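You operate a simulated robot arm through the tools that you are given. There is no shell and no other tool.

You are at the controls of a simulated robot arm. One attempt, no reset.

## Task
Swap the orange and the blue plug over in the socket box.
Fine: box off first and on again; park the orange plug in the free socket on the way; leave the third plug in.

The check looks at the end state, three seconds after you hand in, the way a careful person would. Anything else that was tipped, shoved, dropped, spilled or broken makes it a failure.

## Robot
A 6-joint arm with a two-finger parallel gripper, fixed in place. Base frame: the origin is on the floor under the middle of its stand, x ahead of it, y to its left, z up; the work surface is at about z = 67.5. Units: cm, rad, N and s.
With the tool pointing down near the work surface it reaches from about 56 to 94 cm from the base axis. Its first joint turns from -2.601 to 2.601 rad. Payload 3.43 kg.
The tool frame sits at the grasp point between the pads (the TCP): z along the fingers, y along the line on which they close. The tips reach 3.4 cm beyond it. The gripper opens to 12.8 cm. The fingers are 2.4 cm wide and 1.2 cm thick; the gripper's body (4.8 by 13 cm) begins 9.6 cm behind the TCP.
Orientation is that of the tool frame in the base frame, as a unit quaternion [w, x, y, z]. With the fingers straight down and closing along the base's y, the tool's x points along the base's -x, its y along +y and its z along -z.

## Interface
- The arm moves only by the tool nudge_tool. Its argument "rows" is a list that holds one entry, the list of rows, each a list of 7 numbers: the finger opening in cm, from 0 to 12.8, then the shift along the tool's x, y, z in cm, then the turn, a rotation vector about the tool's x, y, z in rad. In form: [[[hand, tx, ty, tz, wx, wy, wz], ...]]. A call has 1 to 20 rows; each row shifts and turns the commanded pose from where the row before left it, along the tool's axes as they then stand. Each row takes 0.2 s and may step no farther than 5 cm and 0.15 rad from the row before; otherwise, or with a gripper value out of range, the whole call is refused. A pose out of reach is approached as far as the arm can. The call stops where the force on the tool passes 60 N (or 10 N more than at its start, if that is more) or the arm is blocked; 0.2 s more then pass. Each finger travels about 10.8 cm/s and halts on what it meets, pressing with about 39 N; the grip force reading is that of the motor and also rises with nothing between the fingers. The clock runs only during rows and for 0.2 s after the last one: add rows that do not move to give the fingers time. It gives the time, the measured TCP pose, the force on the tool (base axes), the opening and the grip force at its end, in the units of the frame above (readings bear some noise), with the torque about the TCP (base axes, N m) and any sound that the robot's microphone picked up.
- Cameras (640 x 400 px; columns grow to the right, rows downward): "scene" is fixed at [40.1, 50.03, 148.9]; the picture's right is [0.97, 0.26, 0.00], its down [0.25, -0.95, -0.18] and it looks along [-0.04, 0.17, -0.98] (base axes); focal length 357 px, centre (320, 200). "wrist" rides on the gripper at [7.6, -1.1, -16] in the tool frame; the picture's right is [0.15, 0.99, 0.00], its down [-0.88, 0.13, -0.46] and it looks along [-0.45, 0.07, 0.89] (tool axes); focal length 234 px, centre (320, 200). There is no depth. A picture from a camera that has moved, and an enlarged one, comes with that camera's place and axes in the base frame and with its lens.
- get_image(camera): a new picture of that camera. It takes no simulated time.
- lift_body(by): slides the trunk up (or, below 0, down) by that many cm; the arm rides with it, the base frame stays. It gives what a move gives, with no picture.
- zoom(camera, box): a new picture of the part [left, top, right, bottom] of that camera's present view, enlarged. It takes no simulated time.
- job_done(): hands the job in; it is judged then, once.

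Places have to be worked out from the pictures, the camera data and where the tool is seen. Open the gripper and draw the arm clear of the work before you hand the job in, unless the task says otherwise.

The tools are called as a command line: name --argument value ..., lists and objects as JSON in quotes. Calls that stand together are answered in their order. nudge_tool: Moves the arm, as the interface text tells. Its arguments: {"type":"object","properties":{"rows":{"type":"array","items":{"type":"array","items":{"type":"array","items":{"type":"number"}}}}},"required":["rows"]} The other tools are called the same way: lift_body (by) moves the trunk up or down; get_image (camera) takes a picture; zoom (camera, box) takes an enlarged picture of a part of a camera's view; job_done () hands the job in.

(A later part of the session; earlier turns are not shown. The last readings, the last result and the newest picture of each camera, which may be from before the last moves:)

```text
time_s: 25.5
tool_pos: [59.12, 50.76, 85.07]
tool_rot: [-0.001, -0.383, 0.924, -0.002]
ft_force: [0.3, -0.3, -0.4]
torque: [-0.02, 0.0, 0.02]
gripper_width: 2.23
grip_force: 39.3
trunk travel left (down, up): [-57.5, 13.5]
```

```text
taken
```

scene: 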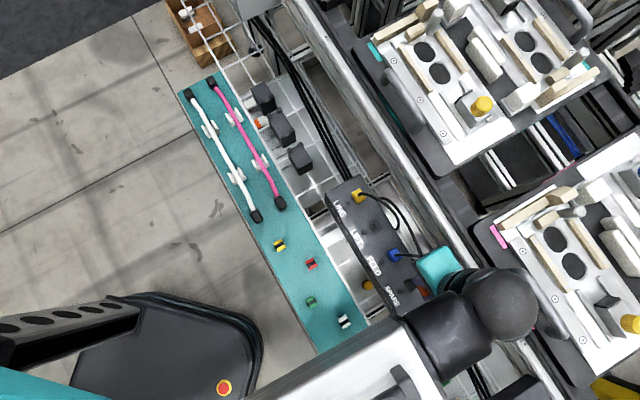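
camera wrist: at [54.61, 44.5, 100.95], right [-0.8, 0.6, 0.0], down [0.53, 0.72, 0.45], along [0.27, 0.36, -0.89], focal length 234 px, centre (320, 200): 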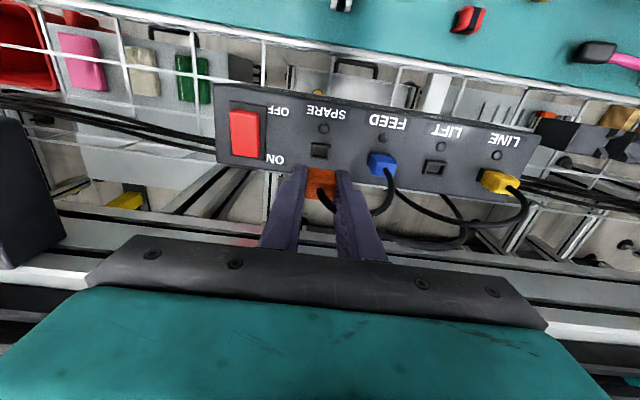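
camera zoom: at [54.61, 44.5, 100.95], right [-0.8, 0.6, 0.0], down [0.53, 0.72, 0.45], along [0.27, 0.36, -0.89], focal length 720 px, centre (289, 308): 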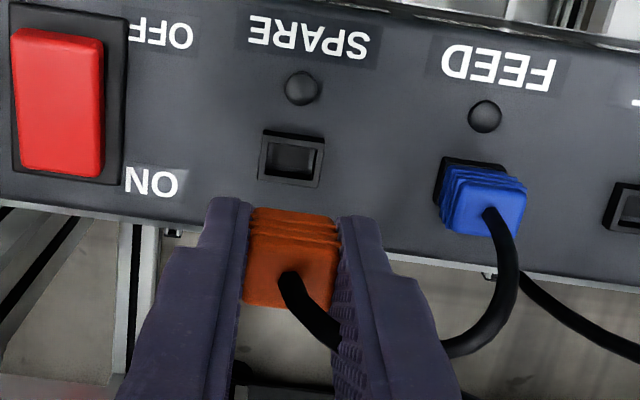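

The cable follows freely, and the SPARE socket appears almost exactly below the plug. I descend 4.5 cm to the same height at which I viewed the LIFT socket, to compare alignment precisely.

nudge_tool --rows '[[[1, 0, 0, 1.5, 0, 0, 0], [1, 0, 0, 1.5, 0, 0, 0], [1, 0, 0, 1.5, 0, 0, 0], [1, 0, 0, 0, 0, 0, 0], [1, 0, 0, 0, 0, 0, 0]]]'

zoom --camera "wrist" --box '[240, 110, 400, 240]'

zoom --camera "wrist" --box '[290, 130, 350, 180]'

```text
time_s: 26.7
tool_pos: [59.2, 50.77, 80.69]
tool_rot: [-0.002, -0.382, 0.924, -0.002]
ft_force: [0.9, 0.3, 0.1]
torque: [-0.02, 0.0, 0.04]
gripper_width: 2.24
grip_force: 39.0
trunk travel left (down, up): [-57.5, 13.5]
```

```text
3.08 times, centred on (320, 175) of wrist
camera zoom: at [54.48, 44.47, 96.6], right [-0.8, 0.6, 0.0], down [0.53, 0.72, 0.45], along [0.27, 0.36, -0.89], focal length 720 px, centre (320, 277)
```

zoom: 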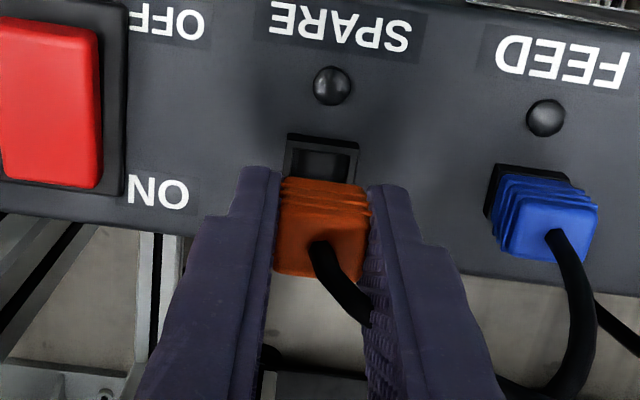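

```text
8.00 times, centred on (320, 155) of wrist
camera zoom: at [54.48, 44.47, 96.6], right [-0.8, 0.6, 0.0], down [0.53, 0.72, 0.45], along [0.27, 0.36, -0.89], focal length 1873 px, centre (320, 560)
```

zoom: 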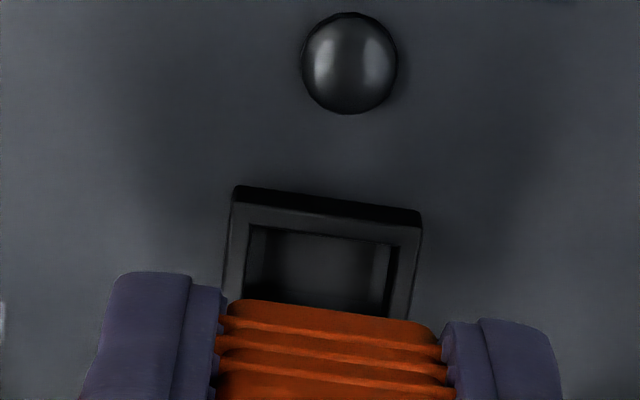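

The view matches the LIFT extraction view to within a pixel, so alignment is excellent. I lower the plug toward SPARE, first 2 cm of the 3.2 cm needed.

nudge_tool --rows '[[[1, 0, 0, 0.5, 0, 0, 0], [1, 0, 0, 0.5, 0, 0, 0], [1, 0, 0, 0.4, 0, 0, 0], [1, 0, 0, 0.3, 0, 0, 0], [1, 0, 0, 0.3, 0, 0, 0], [1, 0, 0, 0, 0, 0, 0]]]'

zoom --camera "wrist" --box '[240, 110, 400, 240]'

```text
time_s: 28.1
tool_pos: [59.05, 50.67, 78.75]
tool_rot: [-0.001, -0.383, 0.924, -0.001]
ft_force: [0.6, 0.7, 0.4]
torque: [0.01, 0.02, 0.0]
gripper_width: 2.26
grip_force: 38.6
trunk travel left (down, up): [-57.5, 13.5]
```

```text
3.08 times, centred on (320, 175) of wrist
camera zoom: at [54.56, 44.52, 94.58], right [-0.8, 0.6, 0.0], down [0.53, 0.72, 0.45], along [0.27, 0.36, -0.89], focal length 720 px, centre (320, 277)
```

zoom: 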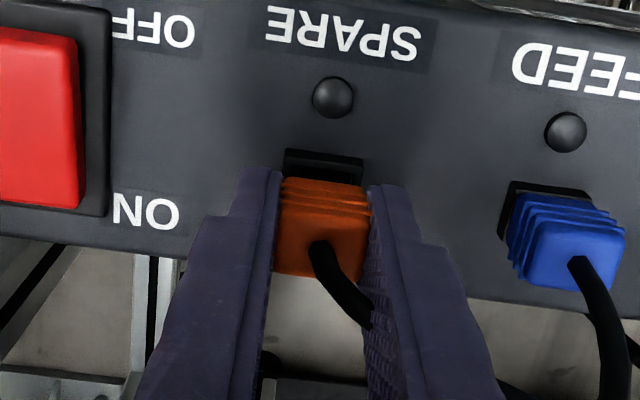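

No contact yet and still aligned. I lower the remaining 1.2 cm in fine steps with a slight final press.

nudge_tool --rows '[[[1, 0, 0, 0.3, 0, 0, 0], [1, 0, 0, 0.3, 0, 0, 0], [1, 0, 0, 0.2, 0, 0, 0], [1, 0, 0, 0.2, 0, 0, 0], [1, 0, 0, 0.2, 0, 0, 0], [1, 0, 0, 0.1, 0, 0, 0], [1, 0, 0, 0.1, 0, 0, 0], [1, 0, 0, 0, 0, 0, 0]]]'

zoom --camera "wrist" --box '[240, 110, 400, 240]'

```text
time_s: 29.9
tool_pos: [59.06, 50.64, 77.69]
tool_rot: [0.001, -0.382, 0.924, 0.0]
ft_force: [5.2, 5.1, 46.4]
torque: [0.2, 0.51, 0.09]
gripper_width: 2.25
grip_force: 38.9
trunk travel left (down, up): [-57.5, 13.5]
```

```text
3.08 times, centred on (320, 175) of wrist
camera zoom: at [54.38, 44.34, 93.53], right [-0.8, 0.6, 0.0], down [0.53, 0.71, 0.46], along [0.27, 0.37, -0.89], focal length 720 px, centre (320, 277)
```

zoom: 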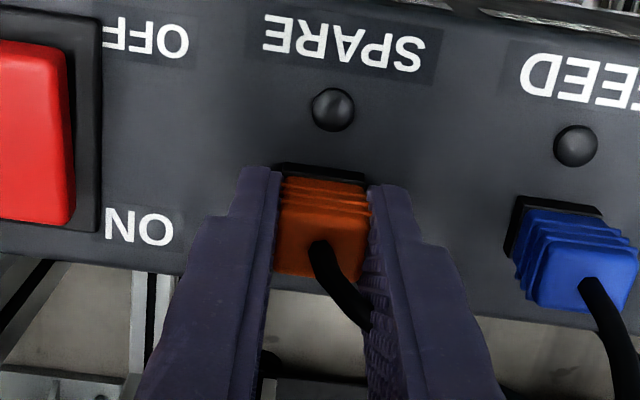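

It's nearly seated: 46 N upward and about 0.1 cm to go, with a slight outward side load. I ease outward 0.1 cm and press a little more.

nudge_tool --rows '[[[1, -0.1, 0, 0, 0, 0, 0], [1, 0, 0, 0.1, 0, 0, 0], [1, 0, 0, 0.1, 0, 0, 0], [1, 0, 0, 0, 0, 0, 0]]]'

zoom --camera "wrist" --box '[240, 110, 400, 240]'

```text
time_s: 30.9
tool_pos: [59.03, 50.65, 77.67]
tool_rot: [0.002, -0.382, 0.924, -0.001]
ft_force: [1.8, 0.3, 59.2]
torque: [0.09, 0.68, 0.21]
gripper_width: 2.26
grip_force: 38.9
trunk travel left (down, up): [-57.5, 13.5]
```

```text
3.08 times, centred on (320, 175) of wrist
camera zoom: at [54.37, 44.34, 93.52], right [-0.8, 0.6, 0.0], down [0.53, 0.71, 0.46], along [0.28, 0.37, -0.89], focal length 720 px, centre (320, 277)
```

zoom: 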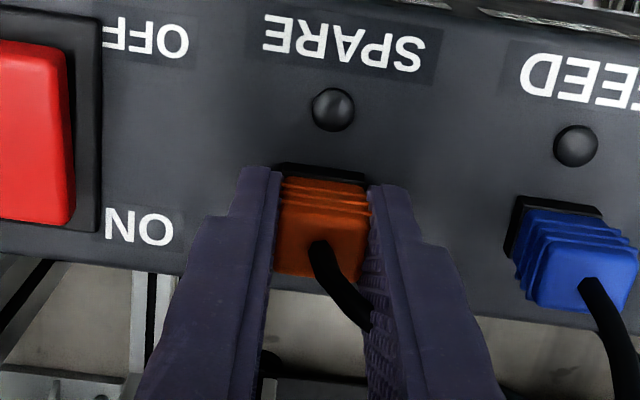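

It's hard against the stop at 59 N, so orange is seated in SPARE. I release the pressing load, then open the fingers.

nudge_tool --rows '[[[1, 0, 0, -0.25, 0, 0, 0], [1, 0, 0, -0.25, 0, 0, 0], [1, 0, 0, 0, 0, 0, 0], [3, 0, 0, 0, 0, 0, 0], [5, 0, 0, 0, 0, 0, 0], [5, 0, 0, 0, 0, 0, 0]]]'

zoom --camera "wrist" --box '[240, 110, 400, 240]'

```text
time_s: 32.3
tool_pos: [59.03, 50.78, 77.38]
tool_rot: [-0.002, -0.383, 0.924, -0.002]
ft_force: [-0.4, 0.2, -0.9]
torque: [-0.01, 0.01, 0.01]
gripper_width: 5.01
grip_force: 0.2
trunk travel left (down, up): [-57.5, 13.5]
```

```text
3.08 times, centred on (320, 175) of wrist
camera zoom: at [54.58, 44.59, 93.3], right [-0.8, 0.6, 0.0], down [0.53, 0.72, 0.45], along [0.27, 0.36, -0.89], focal length 720 px, centre (320, 277)
```

zoom: 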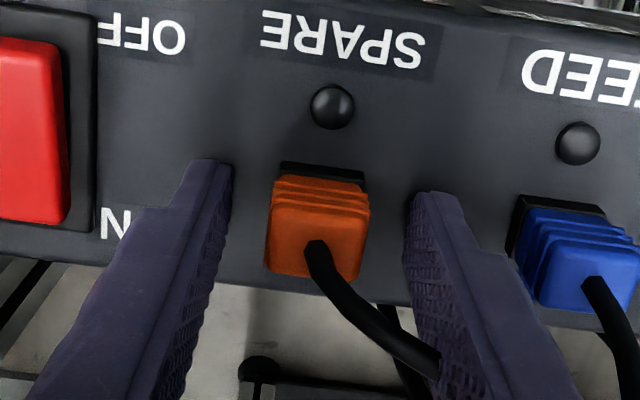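

The fingers are free, and orange stands in SPARE, maybe leaning slightly. I rise and look at it from above against blue.

nudge_tool --rows '[[[5, 0, 0, -1.5, 0, 0, 0], [5, 0, 0, -2.5, 0, 0, 0], [5, 0, 0, -2.5, 0, 0, 0], [5, 0, 0, -2.5, 0, 0, 0], [5, 0, 0, 0, 0, 0, 0]]]'

zoom --camera "wrist" --box '[240, 90, 560, 240]'

zoom --camera "wrist" --box '[280, 100, 420, 190]'

```text
time_s: 33.5
tool_pos: [59.19, 50.79, 86.7]
tool_rot: [-0.003, -0.383, 0.924, -0.002]
ft_force: [1.4, -0.2, 0.3]
torque: [-0.02, 0.01, 0.02]
gripper_width: 5.0
grip_force: 0.1
trunk travel left (down, up): [-57.5, 13.5]
```

```text
2.00 times, centred on (400, 165) of wrist
camera zoom: at [54.58, 44.6, 102.51], right [-0.8, 0.6, 0.0], down [0.53, 0.72, 0.45], along [0.27, 0.36, -0.89], focal length 468 px, centre (160, 270)
```

zoom: 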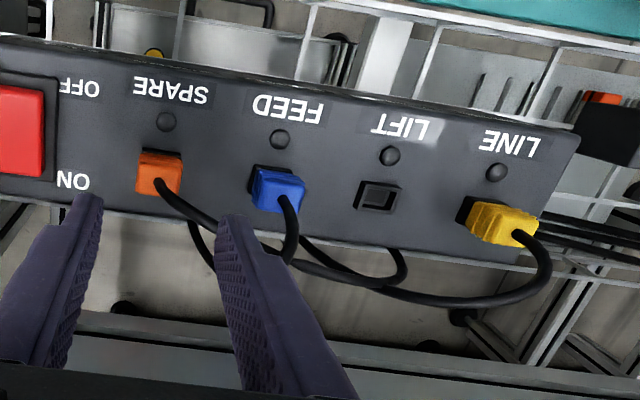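

```text
4.44 times, centred on (350, 145) of wrist
camera zoom: at [54.58, 44.6, 102.51], right [-0.8, 0.6, 0.0], down [0.53, 0.72, 0.45], along [0.27, 0.36, -0.89], focal length 1041 px, centre (187, 444)
```

zoom: 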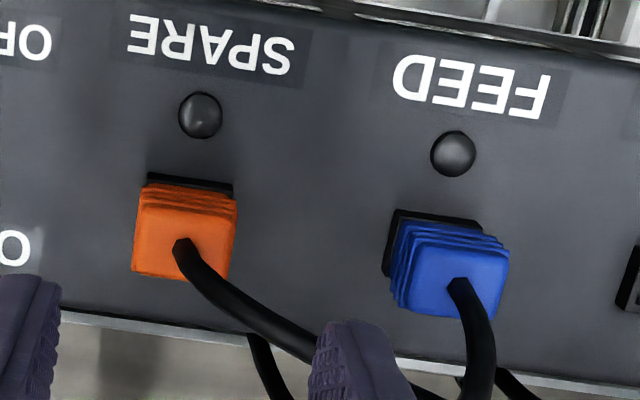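

The orange plug is in SPARE. I want to see how its cable lies relative to blue's, so I back the hand toward the robot and take overview pictures.

nudge_tool --rows '[[[5, 4, 2.5, -2, 0, 0, 0], [5, 4, 2.5, -2, 0, 0, 0], [5, 2, 2, -2, 0, 0, 0], [5, 0, 0, 0, 0, 0, 0]]]'

get_image --camera "wrist"

zoom --camera "wrist" --box '[200, 130, 420, 250]'

zoom --camera "scene" --box '[320, 170, 460, 340]'

```text
refused: row 1 steps farther than a row can; nothing moved
```

```text
taken
camera wrist: at [54.58, 44.6, 102.51], right [-0.8, 0.6, 0.0], down [0.53, 0.72, 0.45], along [0.27, 0.36, -0.89], focal length 234 px, centre (320, 200)
```

wrist: 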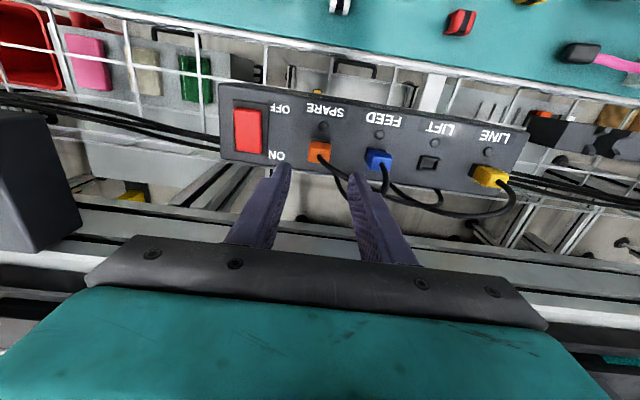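

```text
2.91 times, centred on (310, 190) of wrist
camera zoom: at [54.58, 44.6, 102.51], right [-0.8, 0.6, 0.0], down [0.53, 0.72, 0.45], along [0.27, 0.36, -0.89], focal length 681 px, centre (349, 229)
```

zoom: 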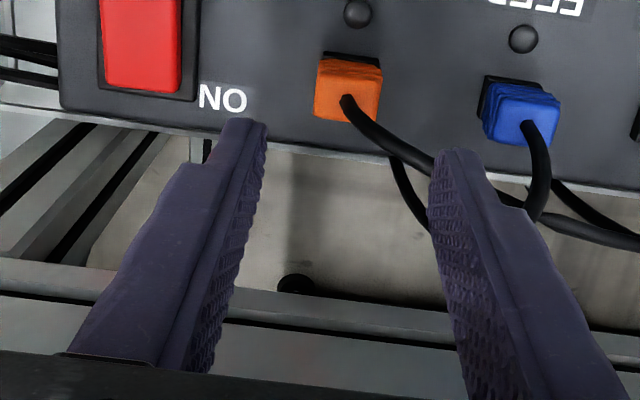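

```text
2.35 times, centred on (390, 255) of scene
camera zoom: at [40.1, 50.03, 148.9], right [0.97, 0.26, 0.0], down [0.25, -0.95, -0.18], along [-0.04, 0.17, -0.98], focal length 839 px, centre (155, 71)
```

zoom: 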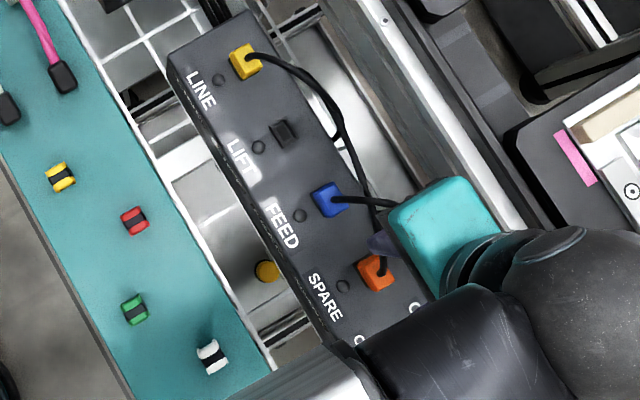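

Blue's cable lies over orange's, so blue can come out freely. I move one pitch (7 cm) to above blue, with the fingers at 4.6 cm.

nudge_tool --rows '[[[4.6, 0.1, 3.5, 0, 0, 0, 0], [4.6, 0, 3.5, 0, 0, 0, 0], [4.6, 0, 0, 0, 0, 0, 0], [4.6, 0, 0, 0, 0, 0, 0]]]'

zoom --camera "wrist" --box '[220, 90, 420, 215]'

get_image --camera "wrist"

```text
time_s: 34.5
tool_pos: [54.25, 55.68, 86.61]
tool_rot: [-0.002, -0.383, 0.924, -0.001]
ft_force: [0.7, -0.3, -0.8]
torque: [0.02, 0.0, 0.02]
gripper_width: 4.59
grip_force: 0.2
trunk travel left (down, up): [-57.5, 13.5]
```

```text
3.20 times, centred on (320, 152) of wrist
camera zoom: at [49.66, 49.49, 102.43], right [-0.8, 0.6, 0.0], down [0.53, 0.72, 0.45], along [0.27, 0.36, -0.89], focal length 749 px, centre (320, 352)
```

zoom: 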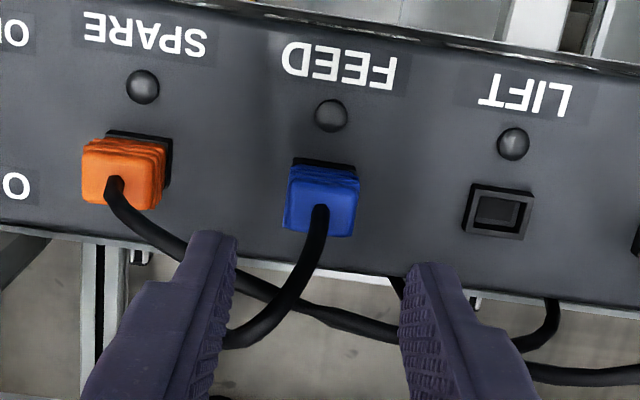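

```text
taken
camera wrist: at [49.66, 49.49, 102.43], right [-0.8, 0.6, 0.0], down [0.53, 0.72, 0.45], along [0.27, 0.36, -0.89], focal length 234 px, centre (320, 200)
```

wrist: 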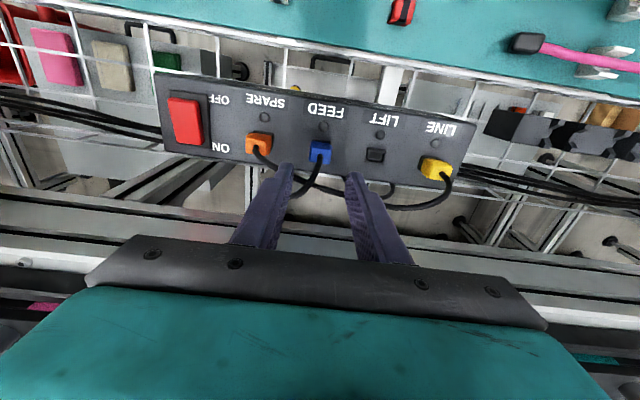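

Blue is centred under the tool and the orange cable lies well outside the finger path. I descend 9.1 cm to the same grasp height as before.

nudge_tool --rows '[[[4.6, 0, 0, 2.5, 0, 0, 0], [4.6, 0, 0, 2.5, 0, 0, 0], [4.6, 0, 0, 2.0, 0, 0, 0], [4.6, 0, 0, 1.3, 0, 0, 0], [4.6, 0, 0, 0.8, 0, 0, 0], [4.6, 0, 0, 0, 0, 0, 0]]]'

zoom --camera "wrist" --box '[240, 110, 400, 240]'

```text
time_s: 35.9
tool_pos: [54.14, 55.65, 77.5]
tool_rot: [-0.001, -0.383, 0.924, -0.001]
ft_force: [0.4, -0.4, 0.3]
torque: [-0.02, 0.01, 0.0]
gripper_width: 4.59
grip_force: 0.0
trunk travel left (down, up): [-57.5, 13.5]
```

```text
3.08 times, centred on (320, 175) of wrist
camera zoom: at [49.55, 49.51, 93.38], right [-0.8, 0.6, 0.0], down [0.53, 0.72, 0.45], along [0.27, 0.36, -0.89], focal length 720 px, centre (320, 277)
```

zoom: 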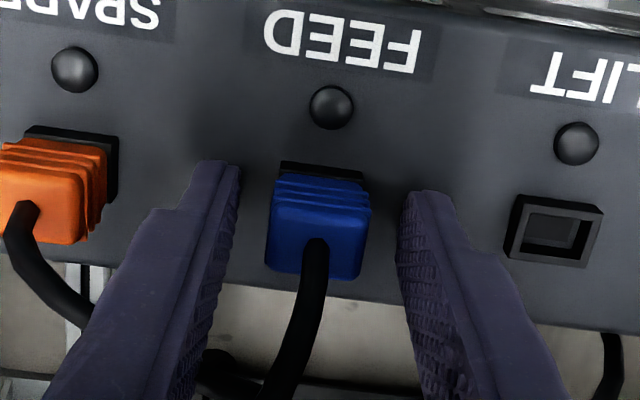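

Blue is well centred and looks just like orange did in SPARE. I close on it, relieve any side load, then pull up 3.2 cm.

nudge_tool --rows '[[[3.5, 0, 0, 0, 0, 0, 0], [2.5, 0, 0, 0, 0, 0, 0], [1, 0, 0, 0, 0, 0, 0], [1, 0, 0, 0, 0, 0, 0], [1, 0, 0, 0, 0, 0, 0]]]'

zoom --camera "wrist" --box '[240, 110, 400, 240]'

```text
time_s: 37.1
tool_pos: [54.29, 55.8, 77.55]
tool_rot: [-0.002, -0.383, 0.924, -0.003]
ft_force: [3.7, -4.5, -1.1]
torque: [-0.3, -0.35, 0.07]
gripper_width: 2.4
grip_force: 39.2
trunk travel left (down, up): [-57.5, 13.5]
```

```text
3.08 times, centred on (320, 175) of wrist
camera zoom: at [49.61, 49.46, 93.4], right [-0.8, 0.6, 0.0], down [0.53, 0.72, 0.45], along [0.27, 0.36, -0.89], focal length 720 px, centre (320, 277)
```

zoom: 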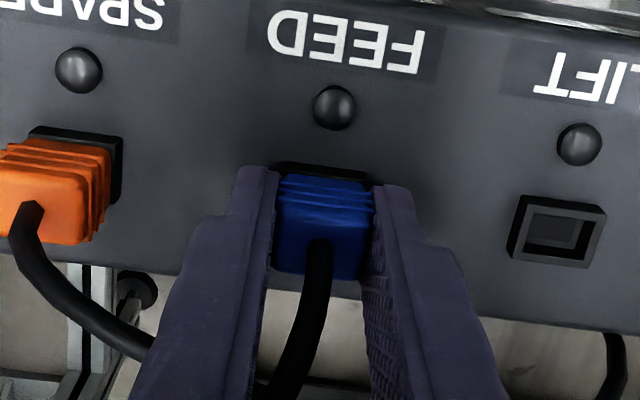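

There's a side load of about 6 N toward -y, so I shift 0.08 cm that way and pull up 3.2 cm in steps.

nudge_tool --rows '[[[1, 0, -0.08, 0, 0, 0, 0], [1, 0, 0, -0.3, 0, 0, 0], [1, 0, 0, -0.3, 0, 0, 0], [1, 0, 0, -0.3, 0, 0, 0], [1, 0, 0, -0.3, 0, 0, 0], [1, 0, 0, -0.5, 0, 0, 0], [1, 0, 0, -0.5, 0, 0, 0], [1, 0, 0, -0.5, 0, 0, 0], [1, 0, 0, -0.5, 0, 0, 0], [1, 0, 0, 0, 0, 0, 0]]]'

zoom --camera "wrist" --box '[240, 110, 400, 240]'

zoom --camera "wrist" --box '[290, 130, 350, 180]'

```text
time_s: 39.3
tool_pos: [54.17, 55.39, 80.68]
tool_rot: [-0.001, -0.383, 0.924, -0.002]
ft_force: [0.5, -1.0, 0.3]
torque: [-0.02, 0.0, 0.02]
gripper_width: 2.24
grip_force: 39.3
trunk travel left (down, up): [-57.5, 13.5]
```

```text
3.08 times, centred on (320, 175) of wrist
camera zoom: at [49.67, 49.3, 96.55], right [-0.8, 0.6, 0.0], down [0.53, 0.72, 0.45], along [0.27, 0.36, -0.89], focal length 720 px, centre (320, 277)
```

zoom: 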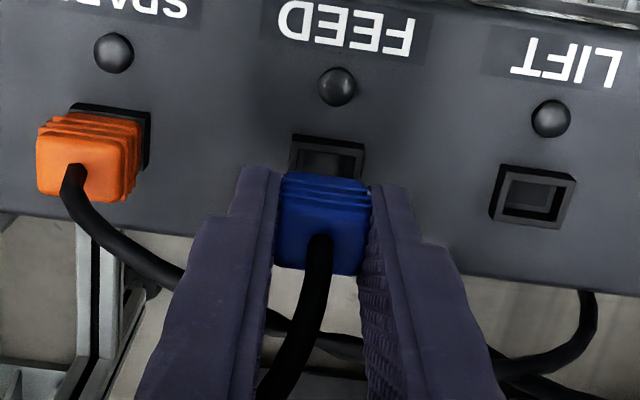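

```text
8.00 times, centred on (320, 155) of wrist
camera zoom: at [49.67, 49.3, 96.55], right [-0.8, 0.6, 0.0], down [0.53, 0.72, 0.45], along [0.27, 0.36, -0.89], focal length 1873 px, centre (320, 560)
```

zoom: 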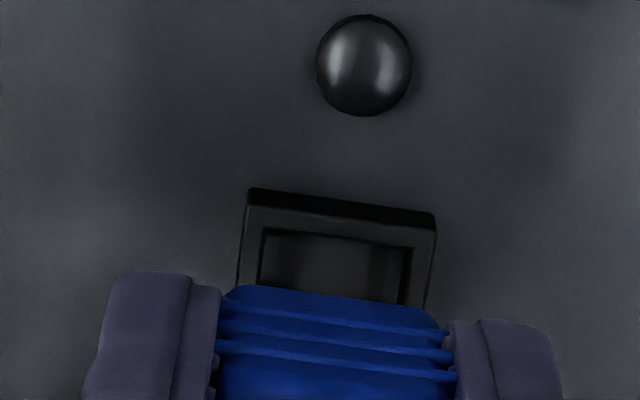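

Blue is out cleanly. I carry it one pitch along +y at this height to above LIFT, then check the alignment.

nudge_tool --rows '[[[1, 0, 1.5, -0.5, 0, 0, 0], [1, 0, 2, 0, 0, 0, 0], [1, 0, 2, 0, 0, 0, 0], [1, 0, 1.55, 0.5, 0, 0, 0], [1, 0, 0, 0, 0, 0, 0], [1, 0, 0, 0, 0, 0, 0]]]'

zoom --camera "wrist" --box '[240, 110, 400, 240]'

zoom --camera "wrist" --box '[290, 130, 350, 180]'

get_image --camera "wrist"

```text
time_s: 40.7
tool_pos: [49.27, 60.47, 80.65]
tool_rot: [-0.002, -0.383, 0.924, -0.002]
ft_force: [0.3, 0.5, 0.3]
torque: [-0.01, 0.03, 0.01]
gripper_width: 2.26
grip_force: 39.3
trunk travel left (down, up): [-57.5, 13.5]
```

```text
3.08 times, centred on (320, 175) of wrist
camera zoom: at [44.71, 54.28, 96.51], right [-0.8, 0.6, 0.0], down [0.53, 0.72, 0.45], along [0.27, 0.36, -0.89], focal length 720 px, centre (320, 277)
```

zoom: 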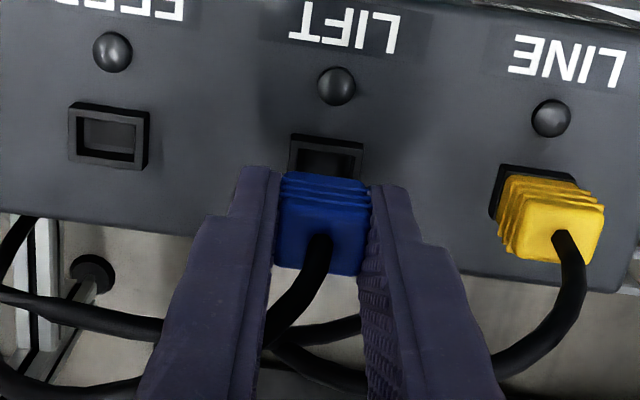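

```text
8.00 times, centred on (320, 155) of wrist
camera zoom: at [44.71, 54.28, 96.51], right [-0.8, 0.6, 0.0], down [0.53, 0.72, 0.45], along [0.27, 0.36, -0.89], focal length 1873 px, centre (320, 560)
```

zoom: 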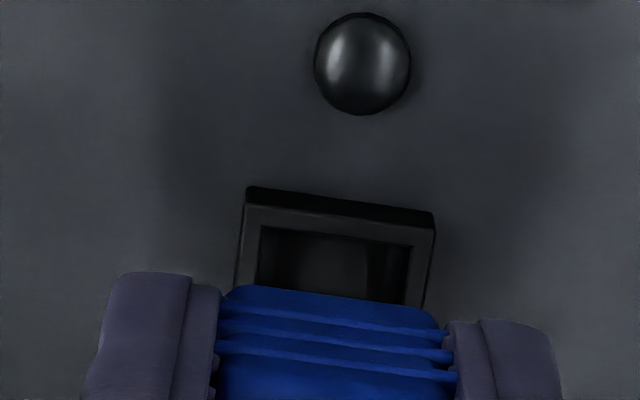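

```text
taken
camera wrist: at [44.71, 54.28, 96.51], right [-0.8, 0.6, 0.0], down [0.53, 0.72, 0.45], along [0.27, 0.36, -0.89], focal length 234 px, centre (320, 200)
```

wrist: 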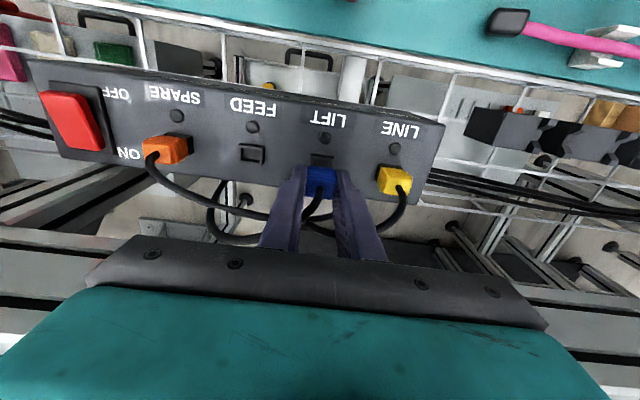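

The rim is about 12 px to the right of where it was for the good SPARE insertion, so I shift +0.13 cm in y and slightly outward, then lower 2 cm.

nudge_tool --rows '[[[1, -0.05, 0.13, 0, 0, 0, 0], [1, 0, 0, 0.5, 0, 0, 0], [1, 0, 0, 0.5, 0, 0, 0], [1, 0, 0, 0.4, 0, 0, 0], [1, 0, 0, 0.3, 0, 0, 0], [1, 0, 0, 0.3, 0, 0, 0], [1, 0, 0, 0, 0, 0, 0]]]'

zoom --camera "wrist" --box '[240, 110, 400, 240]'

```text
time_s: 42.3
tool_pos: [49.22, 60.57, 78.71]
tool_rot: [-0.001, -0.383, 0.924, -0.001]
ft_force: [0.7, 0.5, -0.4]
torque: [0.01, -0.02, 0.0]
gripper_width: 2.26
grip_force: 39.3
trunk travel left (down, up): [-57.5, 13.5]
```

```text
3.08 times, centred on (320, 175) of wrist
camera zoom: at [44.6, 54.43, 94.51], right [-0.8, 0.6, 0.0], down [0.53, 0.72, 0.45], along [0.27, 0.36, -0.89], focal length 720 px, centre (320, 277)
```

zoom: 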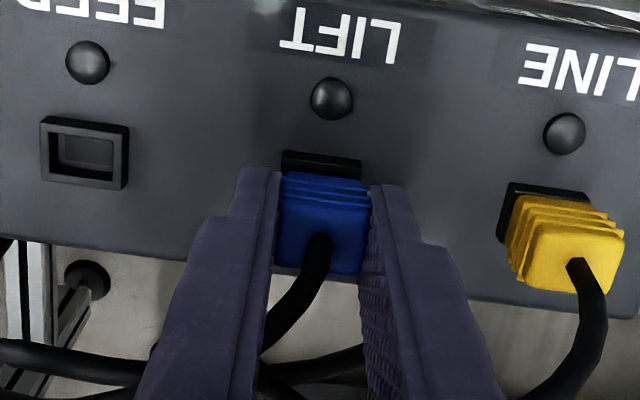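

Aligned as before. I lower the last 1.3–1.5 cm in fine steps to seat blue in LIFT.

nudge_tool --rows '[[[1, 0, 0, 0.3, 0, 0, 0], [1, 0, 0, 0.3, 0, 0, 0], [1, 0, 0, 0.2, 0, 0, 0], [1, 0, 0, 0.2, 0, 0, 0], [1, 0, 0, 0.2, 0, 0, 0], [1, 0, 0, 0.1, 0, 0, 0], [1, 0, 0, 0.1, 0, 0, 0], [1, 0, 0, 0, 0, 0, 0]]]'

zoom --camera "wrist" --box '[240, 110, 400, 240]'

```text
time_s: 44.1
tool_pos: [49.02, 60.64, 77.8]
tool_rot: [0.002, -0.383, 0.924, -0.001]
ft_force: [6.9, 3.2, 45.4]
torque: [-0.44, -0.2, 0.03]
gripper_width: 2.25
grip_force: 39.1
trunk travel left (down, up): [-57.5, 13.5]
```

```text
3.08 times, centred on (320, 175) of wrist
camera zoom: at [44.47, 54.32, 93.52], right [-0.8, 0.6, 0.0], down [0.53, 0.71, 0.46], along [0.27, 0.37, -0.89], focal length 720 px, centre (320, 277)
```

zoom: 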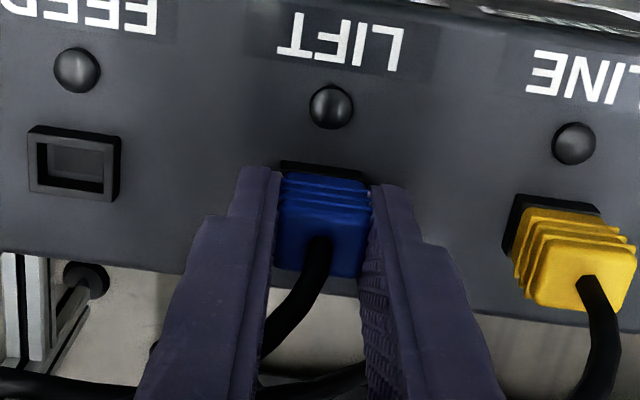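

Same reading as the orange insertion (45 N). I ease outward and give the final press.

nudge_tool --rows '[[[1, -0.1, 0, 0, 0, 0, 0], [1, 0, 0, 0.1, 0, 0, 0], [1, 0, 0, 0.05, 0, 0, 0], [1, 0, 0, 0, 0, 0, 0]]]'

zoom --camera "wrist" --box '[240, 110, 400, 240]'

```text
time_s: 45.1
tool_pos: [49.26, 60.7, 77.66]
tool_rot: [0.002, -0.382, 0.924, -0.001]
ft_force: [2.1, -3.5, 57.1]
torque: [-0.85, -0.24, 0.0]
gripper_width: 2.25
grip_force: 38.8
trunk travel left (down, up): [-57.5, 13.5]
```

```text
3.08 times, centred on (320, 175) of wrist
camera zoom: at [44.48, 54.32, 93.52], right [-0.8, 0.6, 0.0], down [0.53, 0.71, 0.46], along [0.27, 0.37, -0.89], focal length 720 px, centre (320, 277)
```

zoom: 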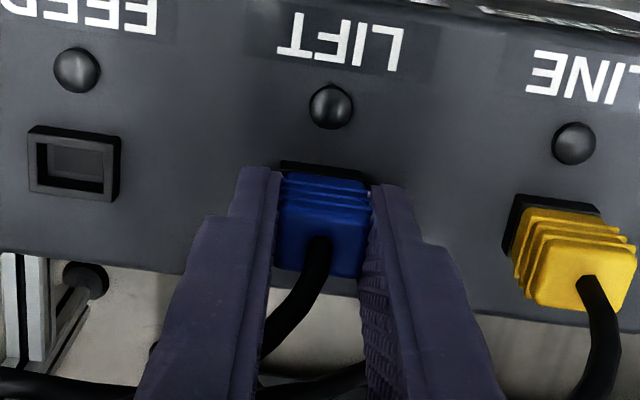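

Blue is firmly seated at 57 N with no further travel. I release the pressing load, open and rise.

nudge_tool --rows '[[[1, 0, 0, -0.25, 0, 0, 0], [1, 0.1, 0, -0.2, 0, 0, 0], [1, 0, 0, 0, 0, 0, 0], [3, 0, 0, 0, 0, 0, 0], [4.6, 0, 0, 0, 0, 0, 0], [4.6, 0, 0, 0, 0, 0, 0]]]'

zoom --camera "wrist" --box '[240, 110, 400, 240]'

```text
time_s: 46.5
tool_pos: [48.86, 60.85, 77.77]
tool_rot: [-0.002, -0.384, 0.923, 0.002]
ft_force: [-13.1, 22.3, 29.1]
torque: [0.59, -0.04, 0.43]
gripper_width: 3.15
grip_force: 0.0
trunk travel left (down, up): [-57.5, 13.5]
```

```text
3.08 times, centred on (320, 175) of wrist
camera zoom: at [44.31, 54.57, 93.56], right [-0.8, 0.59, 0.0], down [0.53, 0.72, 0.45], along [0.27, 0.37, -0.89], focal length 720 px, centre (320, 277)
```

zoom: 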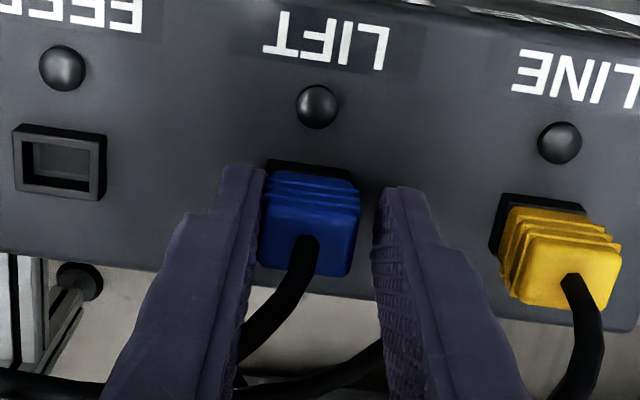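

The opening stopped at 3.15 cm with side and upward load on the left finger, so something is holding it. I look closely before I move anything.

zoom --camera "wrist" --box '[280, 140, 360, 200]'

zoom --camera "wrist" --box '[200, 130, 440, 250]'

zoom --camera "scene" --box '[330, 180, 450, 320]'

```text
6.67 times, centred on (320, 170) of wrist
camera zoom: at [44.31, 54.57, 93.56], right [-0.8, 0.59, 0.0], down [0.53, 0.72, 0.45], along [0.27, 0.37, -0.89], focal length 1561 px, centre (320, 400)
```

zoom: 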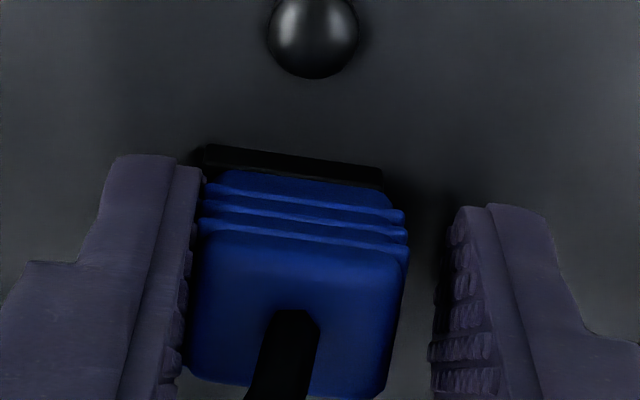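

```text
2.67 times, centred on (320, 190) of wrist
camera zoom: at [44.31, 54.57, 93.56], right [-0.8, 0.59, 0.0], down [0.53, 0.72, 0.45], along [0.27, 0.37, -0.89], focal length 624 px, centre (320, 227)
```

zoom: 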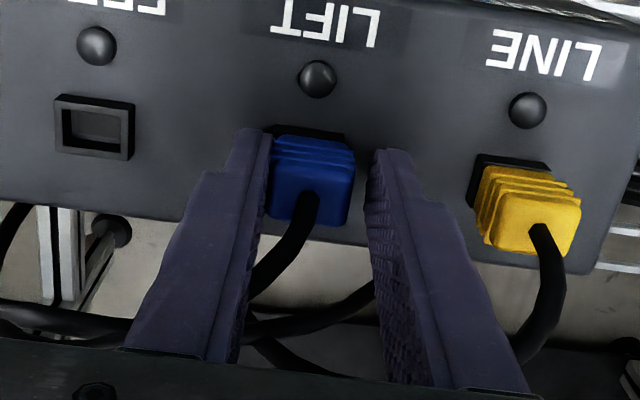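

```text
2.86 times, centred on (390, 250) of scene
camera zoom: at [40.1, 50.03, 148.9], right [0.97, 0.26, 0.0], down [0.25, -0.95, -0.18], along [-0.04, 0.17, -0.98], focal length 1019 px, centre (120, 57)
```

zoom: 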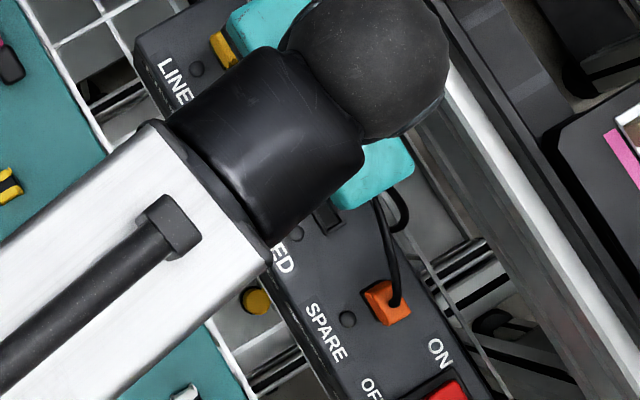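

The torque balance says the left fingertip's outer-lower part is resting on something, probably a cable lying on the box top, and friction holds it. I raise a little at a time, which should free it and let the finger open.

nudge_tool --rows '[[[3.2, 0, 0, -0.2, 0, 0, 0], [3.2, 0, 0, -0.2, 0, 0, 0], [3.2, 0, 0, 0, 0, 0, 0]]]'

zoom --camera "wrist" --box '[240, 110, 400, 240]'

```text
time_s: 47.3
tool_pos: [49.27, 60.54, 77.93]
tool_rot: [-0.002, -0.383, 0.924, -0.002]
ft_force: [0.0, -0.2, -0.5]
torque: [-0.02, 0.0, 0.03]
gripper_width: 3.21
grip_force: 0.0
trunk travel left (down, up): [-57.5, 13.5]
```

```text
3.08 times, centred on (320, 175) of wrist
camera zoom: at [44.67, 54.47, 93.75], right [-0.8, 0.6, 0.0], down [0.53, 0.72, 0.45], along [0.27, 0.36, -0.89], focal length 720 px, centre (320, 277)
```

zoom: 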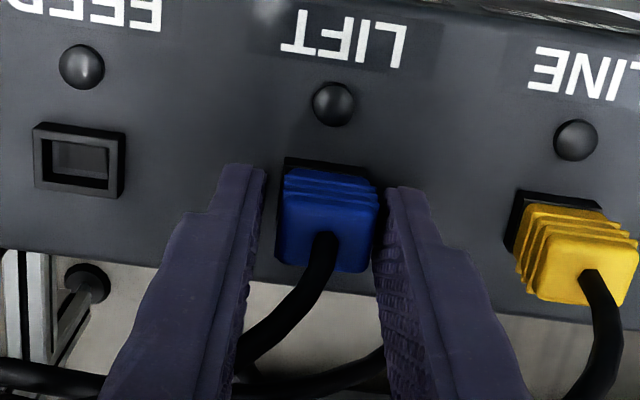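

Freed: zero force now. I raise a bit more, open fully, then climb out and inspect blue's seating.

nudge_tool --rows '[[[3.2, 0, 0, -0.5, 0, 0, 0], [4, 0, 0, 0, 0, 0, 0], [4.6, 0, 0, 0, 0, 0, 0], [4.6, 0, 0, 0, 0, 0, 0]]]'

zoom --camera "wrist" --box '[240, 110, 400, 240]'

```text
time_s: 48.3
tool_pos: [49.24, 60.74, 78.44]
tool_rot: [-0.002, -0.382, 0.924, -0.001]
ft_force: [0.3, -0.7, 0.3]
torque: [-0.01, 0.02, 0.02]
gripper_width: 4.61
grip_force: 0.2
trunk travel left (down, up): [-57.5, 13.5]
```

```text
3.08 times, centred on (320, 175) of wrist
camera zoom: at [44.62, 54.5, 94.3], right [-0.8, 0.6, 0.0], down [0.53, 0.72, 0.45], along [0.27, 0.36, -0.89], focal length 720 px, centre (320, 277)
```

zoom: 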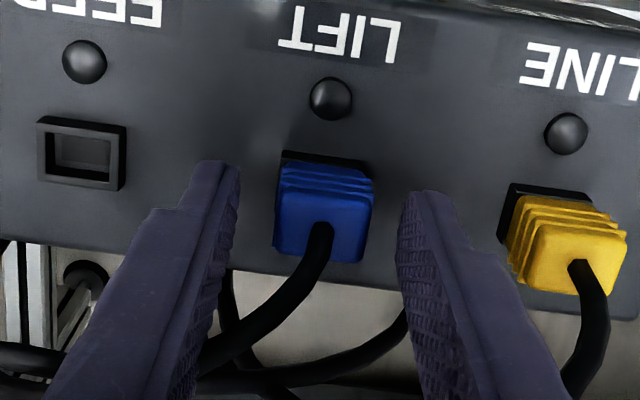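

The fingers are open and clear. I rise and inspect.

nudge_tool --rows '[[[4.6, 0, 0, -2.5, 0, 0, 0], [4.6, 0, 0, -2.5, 0, 0, 0], [4.6, 0, 0, -3, 0, 0, 0], [4.6, 0, 0, 0, 0, 0, 0], [4.6, 0, 0, 0, 0, 0, 0]]]'

zoom --camera "wrist" --box '[220, 90, 420, 215]'

zoom --camera "wrist" --box '[100, 60, 440, 240]'

```text
time_s: 49.5
tool_pos: [49.21, 60.83, 86.37]
tool_rot: [-0.002, -0.383, 0.924, -0.001]
ft_force: [1.4, -0.6, 0.1]
torque: [-0.02, 0.01, 0.02]
gripper_width: 4.58
grip_force: 0.1
trunk travel left (down, up): [-57.5, 13.5]
```

```text
3.20 times, centred on (320, 152) of wrist
camera zoom: at [44.59, 54.54, 102.24], right [-0.8, 0.6, 0.0], down [0.53, 0.72, 0.45], along [0.27, 0.36, -0.89], focal length 749 px, centre (320, 352)
```

zoom: 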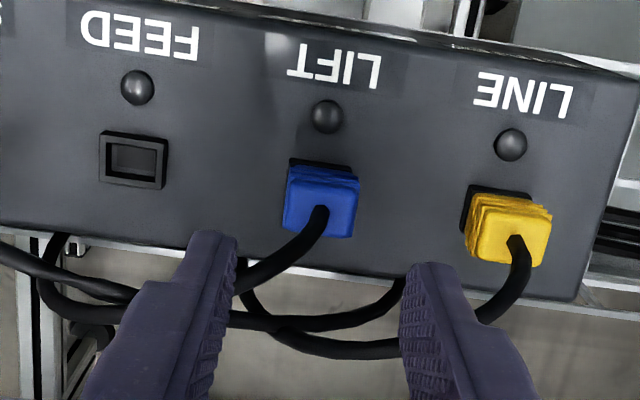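

```text
1.88 times, centred on (270, 150) of wrist
camera zoom: at [44.59, 54.54, 102.24], right [-0.8, 0.6, 0.0], down [0.53, 0.72, 0.45], along [0.27, 0.36, -0.89], focal length 441 px, centre (414, 294)
```

zoom: 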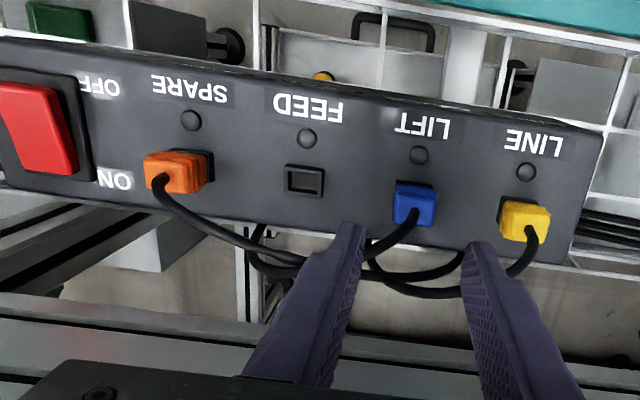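

Blue is seated in LIFT at the same height as before. Now I go to the orange plug in SPARE: move -14.1 cm along y at this height and check.

nudge_tool --rows '[[[4.6, 0, -4.1, 0, 0, 0, 0], [4.6, 0, -4, 0, 0, 0, 0], [4.6, 0, -4, 0, 0, 0, 0], [4.6, 0, -2, 0, 0, 0, 0], [4.6, 0, 0, 0, 0, 0, 0], [4.6, 0, 0, 0, 0, 0, 0]]]'

zoom --camera "wrist" --box '[220, 90, 420, 215]'

get_image --camera "wrist"

zoom --camera "scene" --box '[320, 175, 440, 310]'

```text
time_s: 50.9
tool_pos: [59.1, 50.71, 86.43]
tool_rot: [-0.001, -0.383, 0.924, -0.001]
ft_force: [0.3, -0.5, -1.1]
torque: [0.01, 0.02, 0.01]
gripper_width: 4.61
grip_force: 0.0
trunk travel left (down, up): [-57.5, 13.5]
```

```text
3.20 times, centred on (320, 152) of wrist
camera zoom: at [54.46, 44.59, 102.32], right [-0.8, 0.6, 0.0], down [0.53, 0.72, 0.45], along [0.27, 0.36, -0.89], focal length 749 px, centre (320, 352)
```

zoom: 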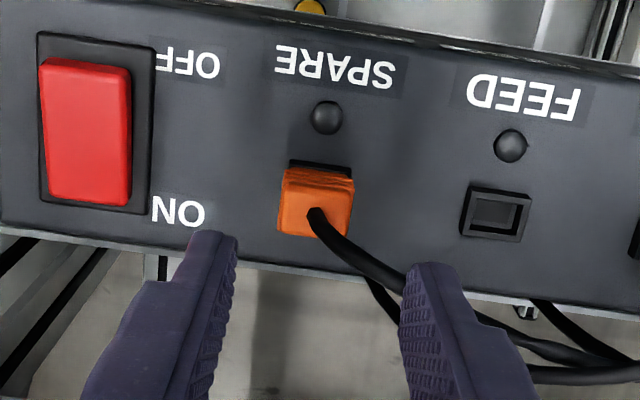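

```text
taken
camera wrist: at [54.46, 44.59, 102.32], right [-0.8, 0.6, 0.0], down [0.53, 0.72, 0.45], along [0.27, 0.36, -0.89], focal length 234 px, centre (320, 200)
```

wrist: 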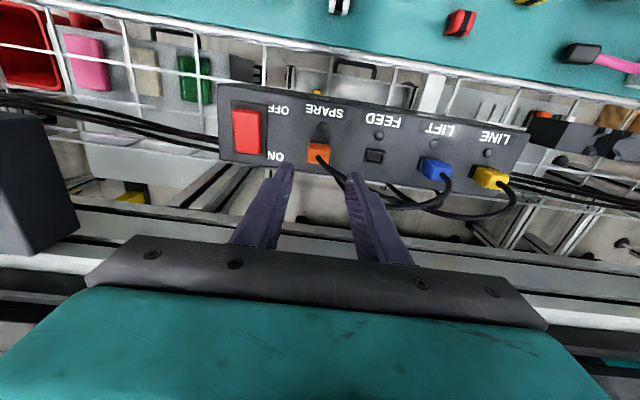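

```text
2.96 times, centred on (380, 242) of scene
camera zoom: at [40.1, 50.03, 148.9], right [0.97, 0.26, 0.0], down [0.25, -0.95, -0.18], along [-0.04, 0.17, -0.98], focal length 1056 px, centre (142, 74)
```

zoom: 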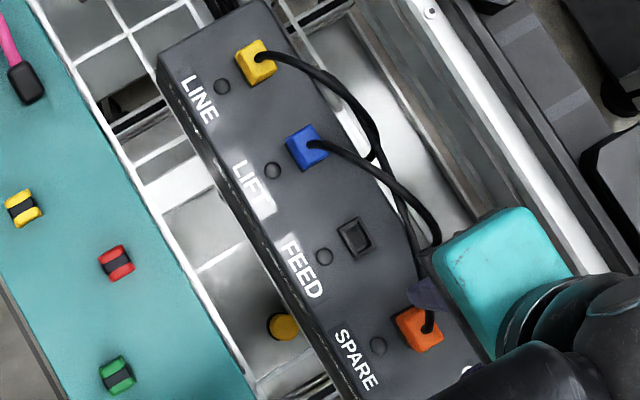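

Orange sits centred within about 0.1 cm. I adjust and descend 8.9 cm to grasp it.

nudge_tool --rows '[[[4.6, 0, -0.08, 2.5, 0, 0, 0], [4.6, 0, 0, 2.5, 0, 0, 0], [4.6, 0, 0, 2.0, 0, 0, 0], [4.6, 0, 0, 1.3, 0, 0, 0], [4.6, 0, 0, 0.6, 0, 0, 0], [4.6, 0, 0, 0, 0, 0, 0]]]'

zoom --camera "wrist" --box '[240, 110, 400, 240]'

```text
time_s: 52.3
tool_pos: [59.13, 50.8, 77.54]
tool_rot: [-0.002, -0.382, 0.924, -0.001]
ft_force: [1.1, -0.8, 0.5]
torque: [-0.02, -0.01, -0.01]
gripper_width: 4.59
grip_force: 0.0
trunk travel left (down, up): [-57.5, 13.5]
```

```text
3.08 times, centred on (320, 175) of wrist
camera zoom: at [54.54, 44.55, 93.39], right [-0.8, 0.6, 0.0], down [0.53, 0.72, 0.45], along [0.27, 0.36, -0.89], focal length 720 px, centre (320, 277)
```

zoom: 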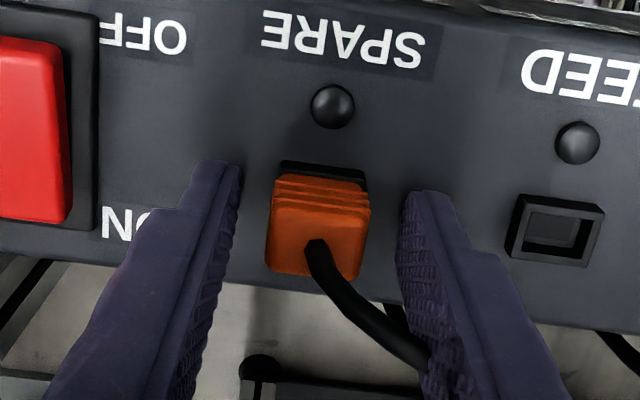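

Centred between the fingers. I close on orange and read the side load.

nudge_tool --rows '[[[3.5, 0, 0, 0, 0, 0, 0], [2.5, 0, 0, 0, 0, 0, 0], [1, 0, 0, 0, 0, 0, 0], [1, 0, 0, 0, 0, 0, 0], [1, 0, 0, 0, 0, 0, 0]]]'

zoom --camera "wrist" --box '[240, 110, 400, 240]'

```text
time_s: 53.5
tool_pos: [59.0, 50.74, 77.44]
tool_rot: [-0.001, -0.383, 0.924, -0.001]
ft_force: [2.9, -3.6, -0.4]
torque: [-0.13, -0.19, 0.05]
gripper_width: 2.41
grip_force: 38.8
trunk travel left (down, up): [-57.5, 13.5]
```

```text
3.08 times, centred on (320, 175) of wrist
camera zoom: at [54.58, 44.52, 93.41], right [-0.8, 0.6, 0.0], down [0.53, 0.72, 0.45], along [0.27, 0.36, -0.89], focal length 720 px, centre (320, 277)
```

zoom: 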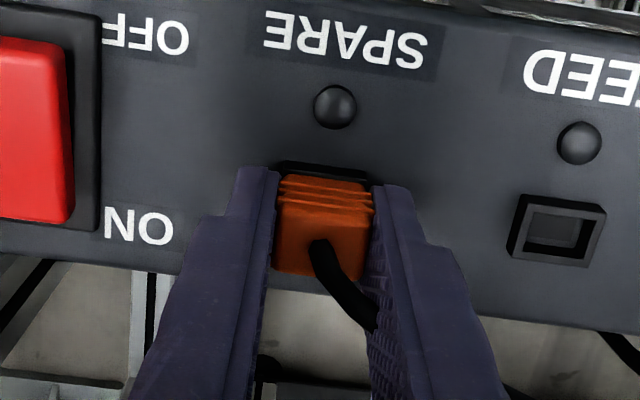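

Grip is 2.41 cm with a small side load. I relieve it and pull orange up 3.2 cm.

nudge_tool --rows '[[[1, 0, -0.05, 0, 0, 0, 0], [1, 0, 0, -0.3, 0, 0, 0], [1, 0, 0, -0.3, 0, 0, 0], [1, 0, 0, -0.3, 0, 0, 0], [1, 0, 0, -0.3, 0, 0, 0], [1, 0, 0, -0.5, 0, 0, 0], [1, 0, 0, -0.5, 0, 0, 0], [1, 0, 0, -0.5, 0, 0, 0], [1, 0, 0, -0.5, 0, 0, 0], [1, 0, 0, 0, 0, 0, 0]]]'

zoom --camera "wrist" --box '[240, 110, 400, 240]'

zoom --camera "wrist" --box '[290, 130, 350, 180]'

```text
time_s: 55.7
tool_pos: [59.26, 50.64, 80.85]
tool_rot: [-0.001, -0.383, 0.924, -0.001]
ft_force: [-0.9, -1.0, -0.6]
torque: [0.01, 0.02, 0.0]
gripper_width: 2.26
grip_force: 39.1
trunk travel left (down, up): [-57.5, 13.5]
```

```text
3.08 times, centred on (320, 175) of wrist
camera zoom: at [54.63, 44.49, 96.7], right [-0.8, 0.6, 0.0], down [0.53, 0.72, 0.45], along [0.27, 0.36, -0.89], focal length 720 px, centre (320, 277)
```

zoom: 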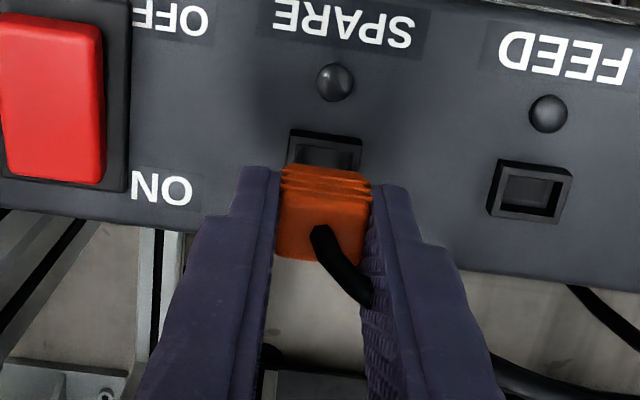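

```text
8.00 times, centred on (320, 155) of wrist
camera zoom: at [54.63, 44.49, 96.7], right [-0.8, 0.6, 0.0], down [0.53, 0.72, 0.45], along [0.27, 0.36, -0.89], focal length 1873 px, centre (320, 560)
```

zoom: 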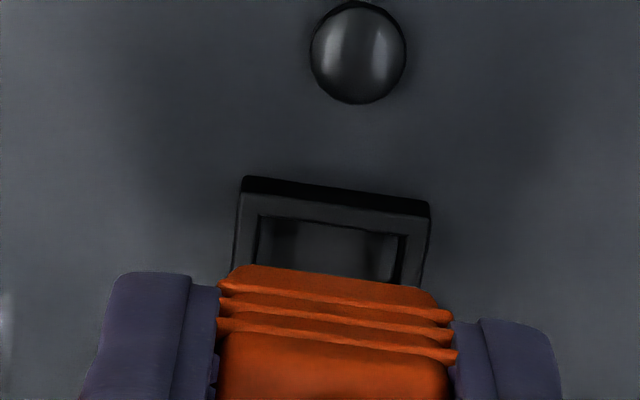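

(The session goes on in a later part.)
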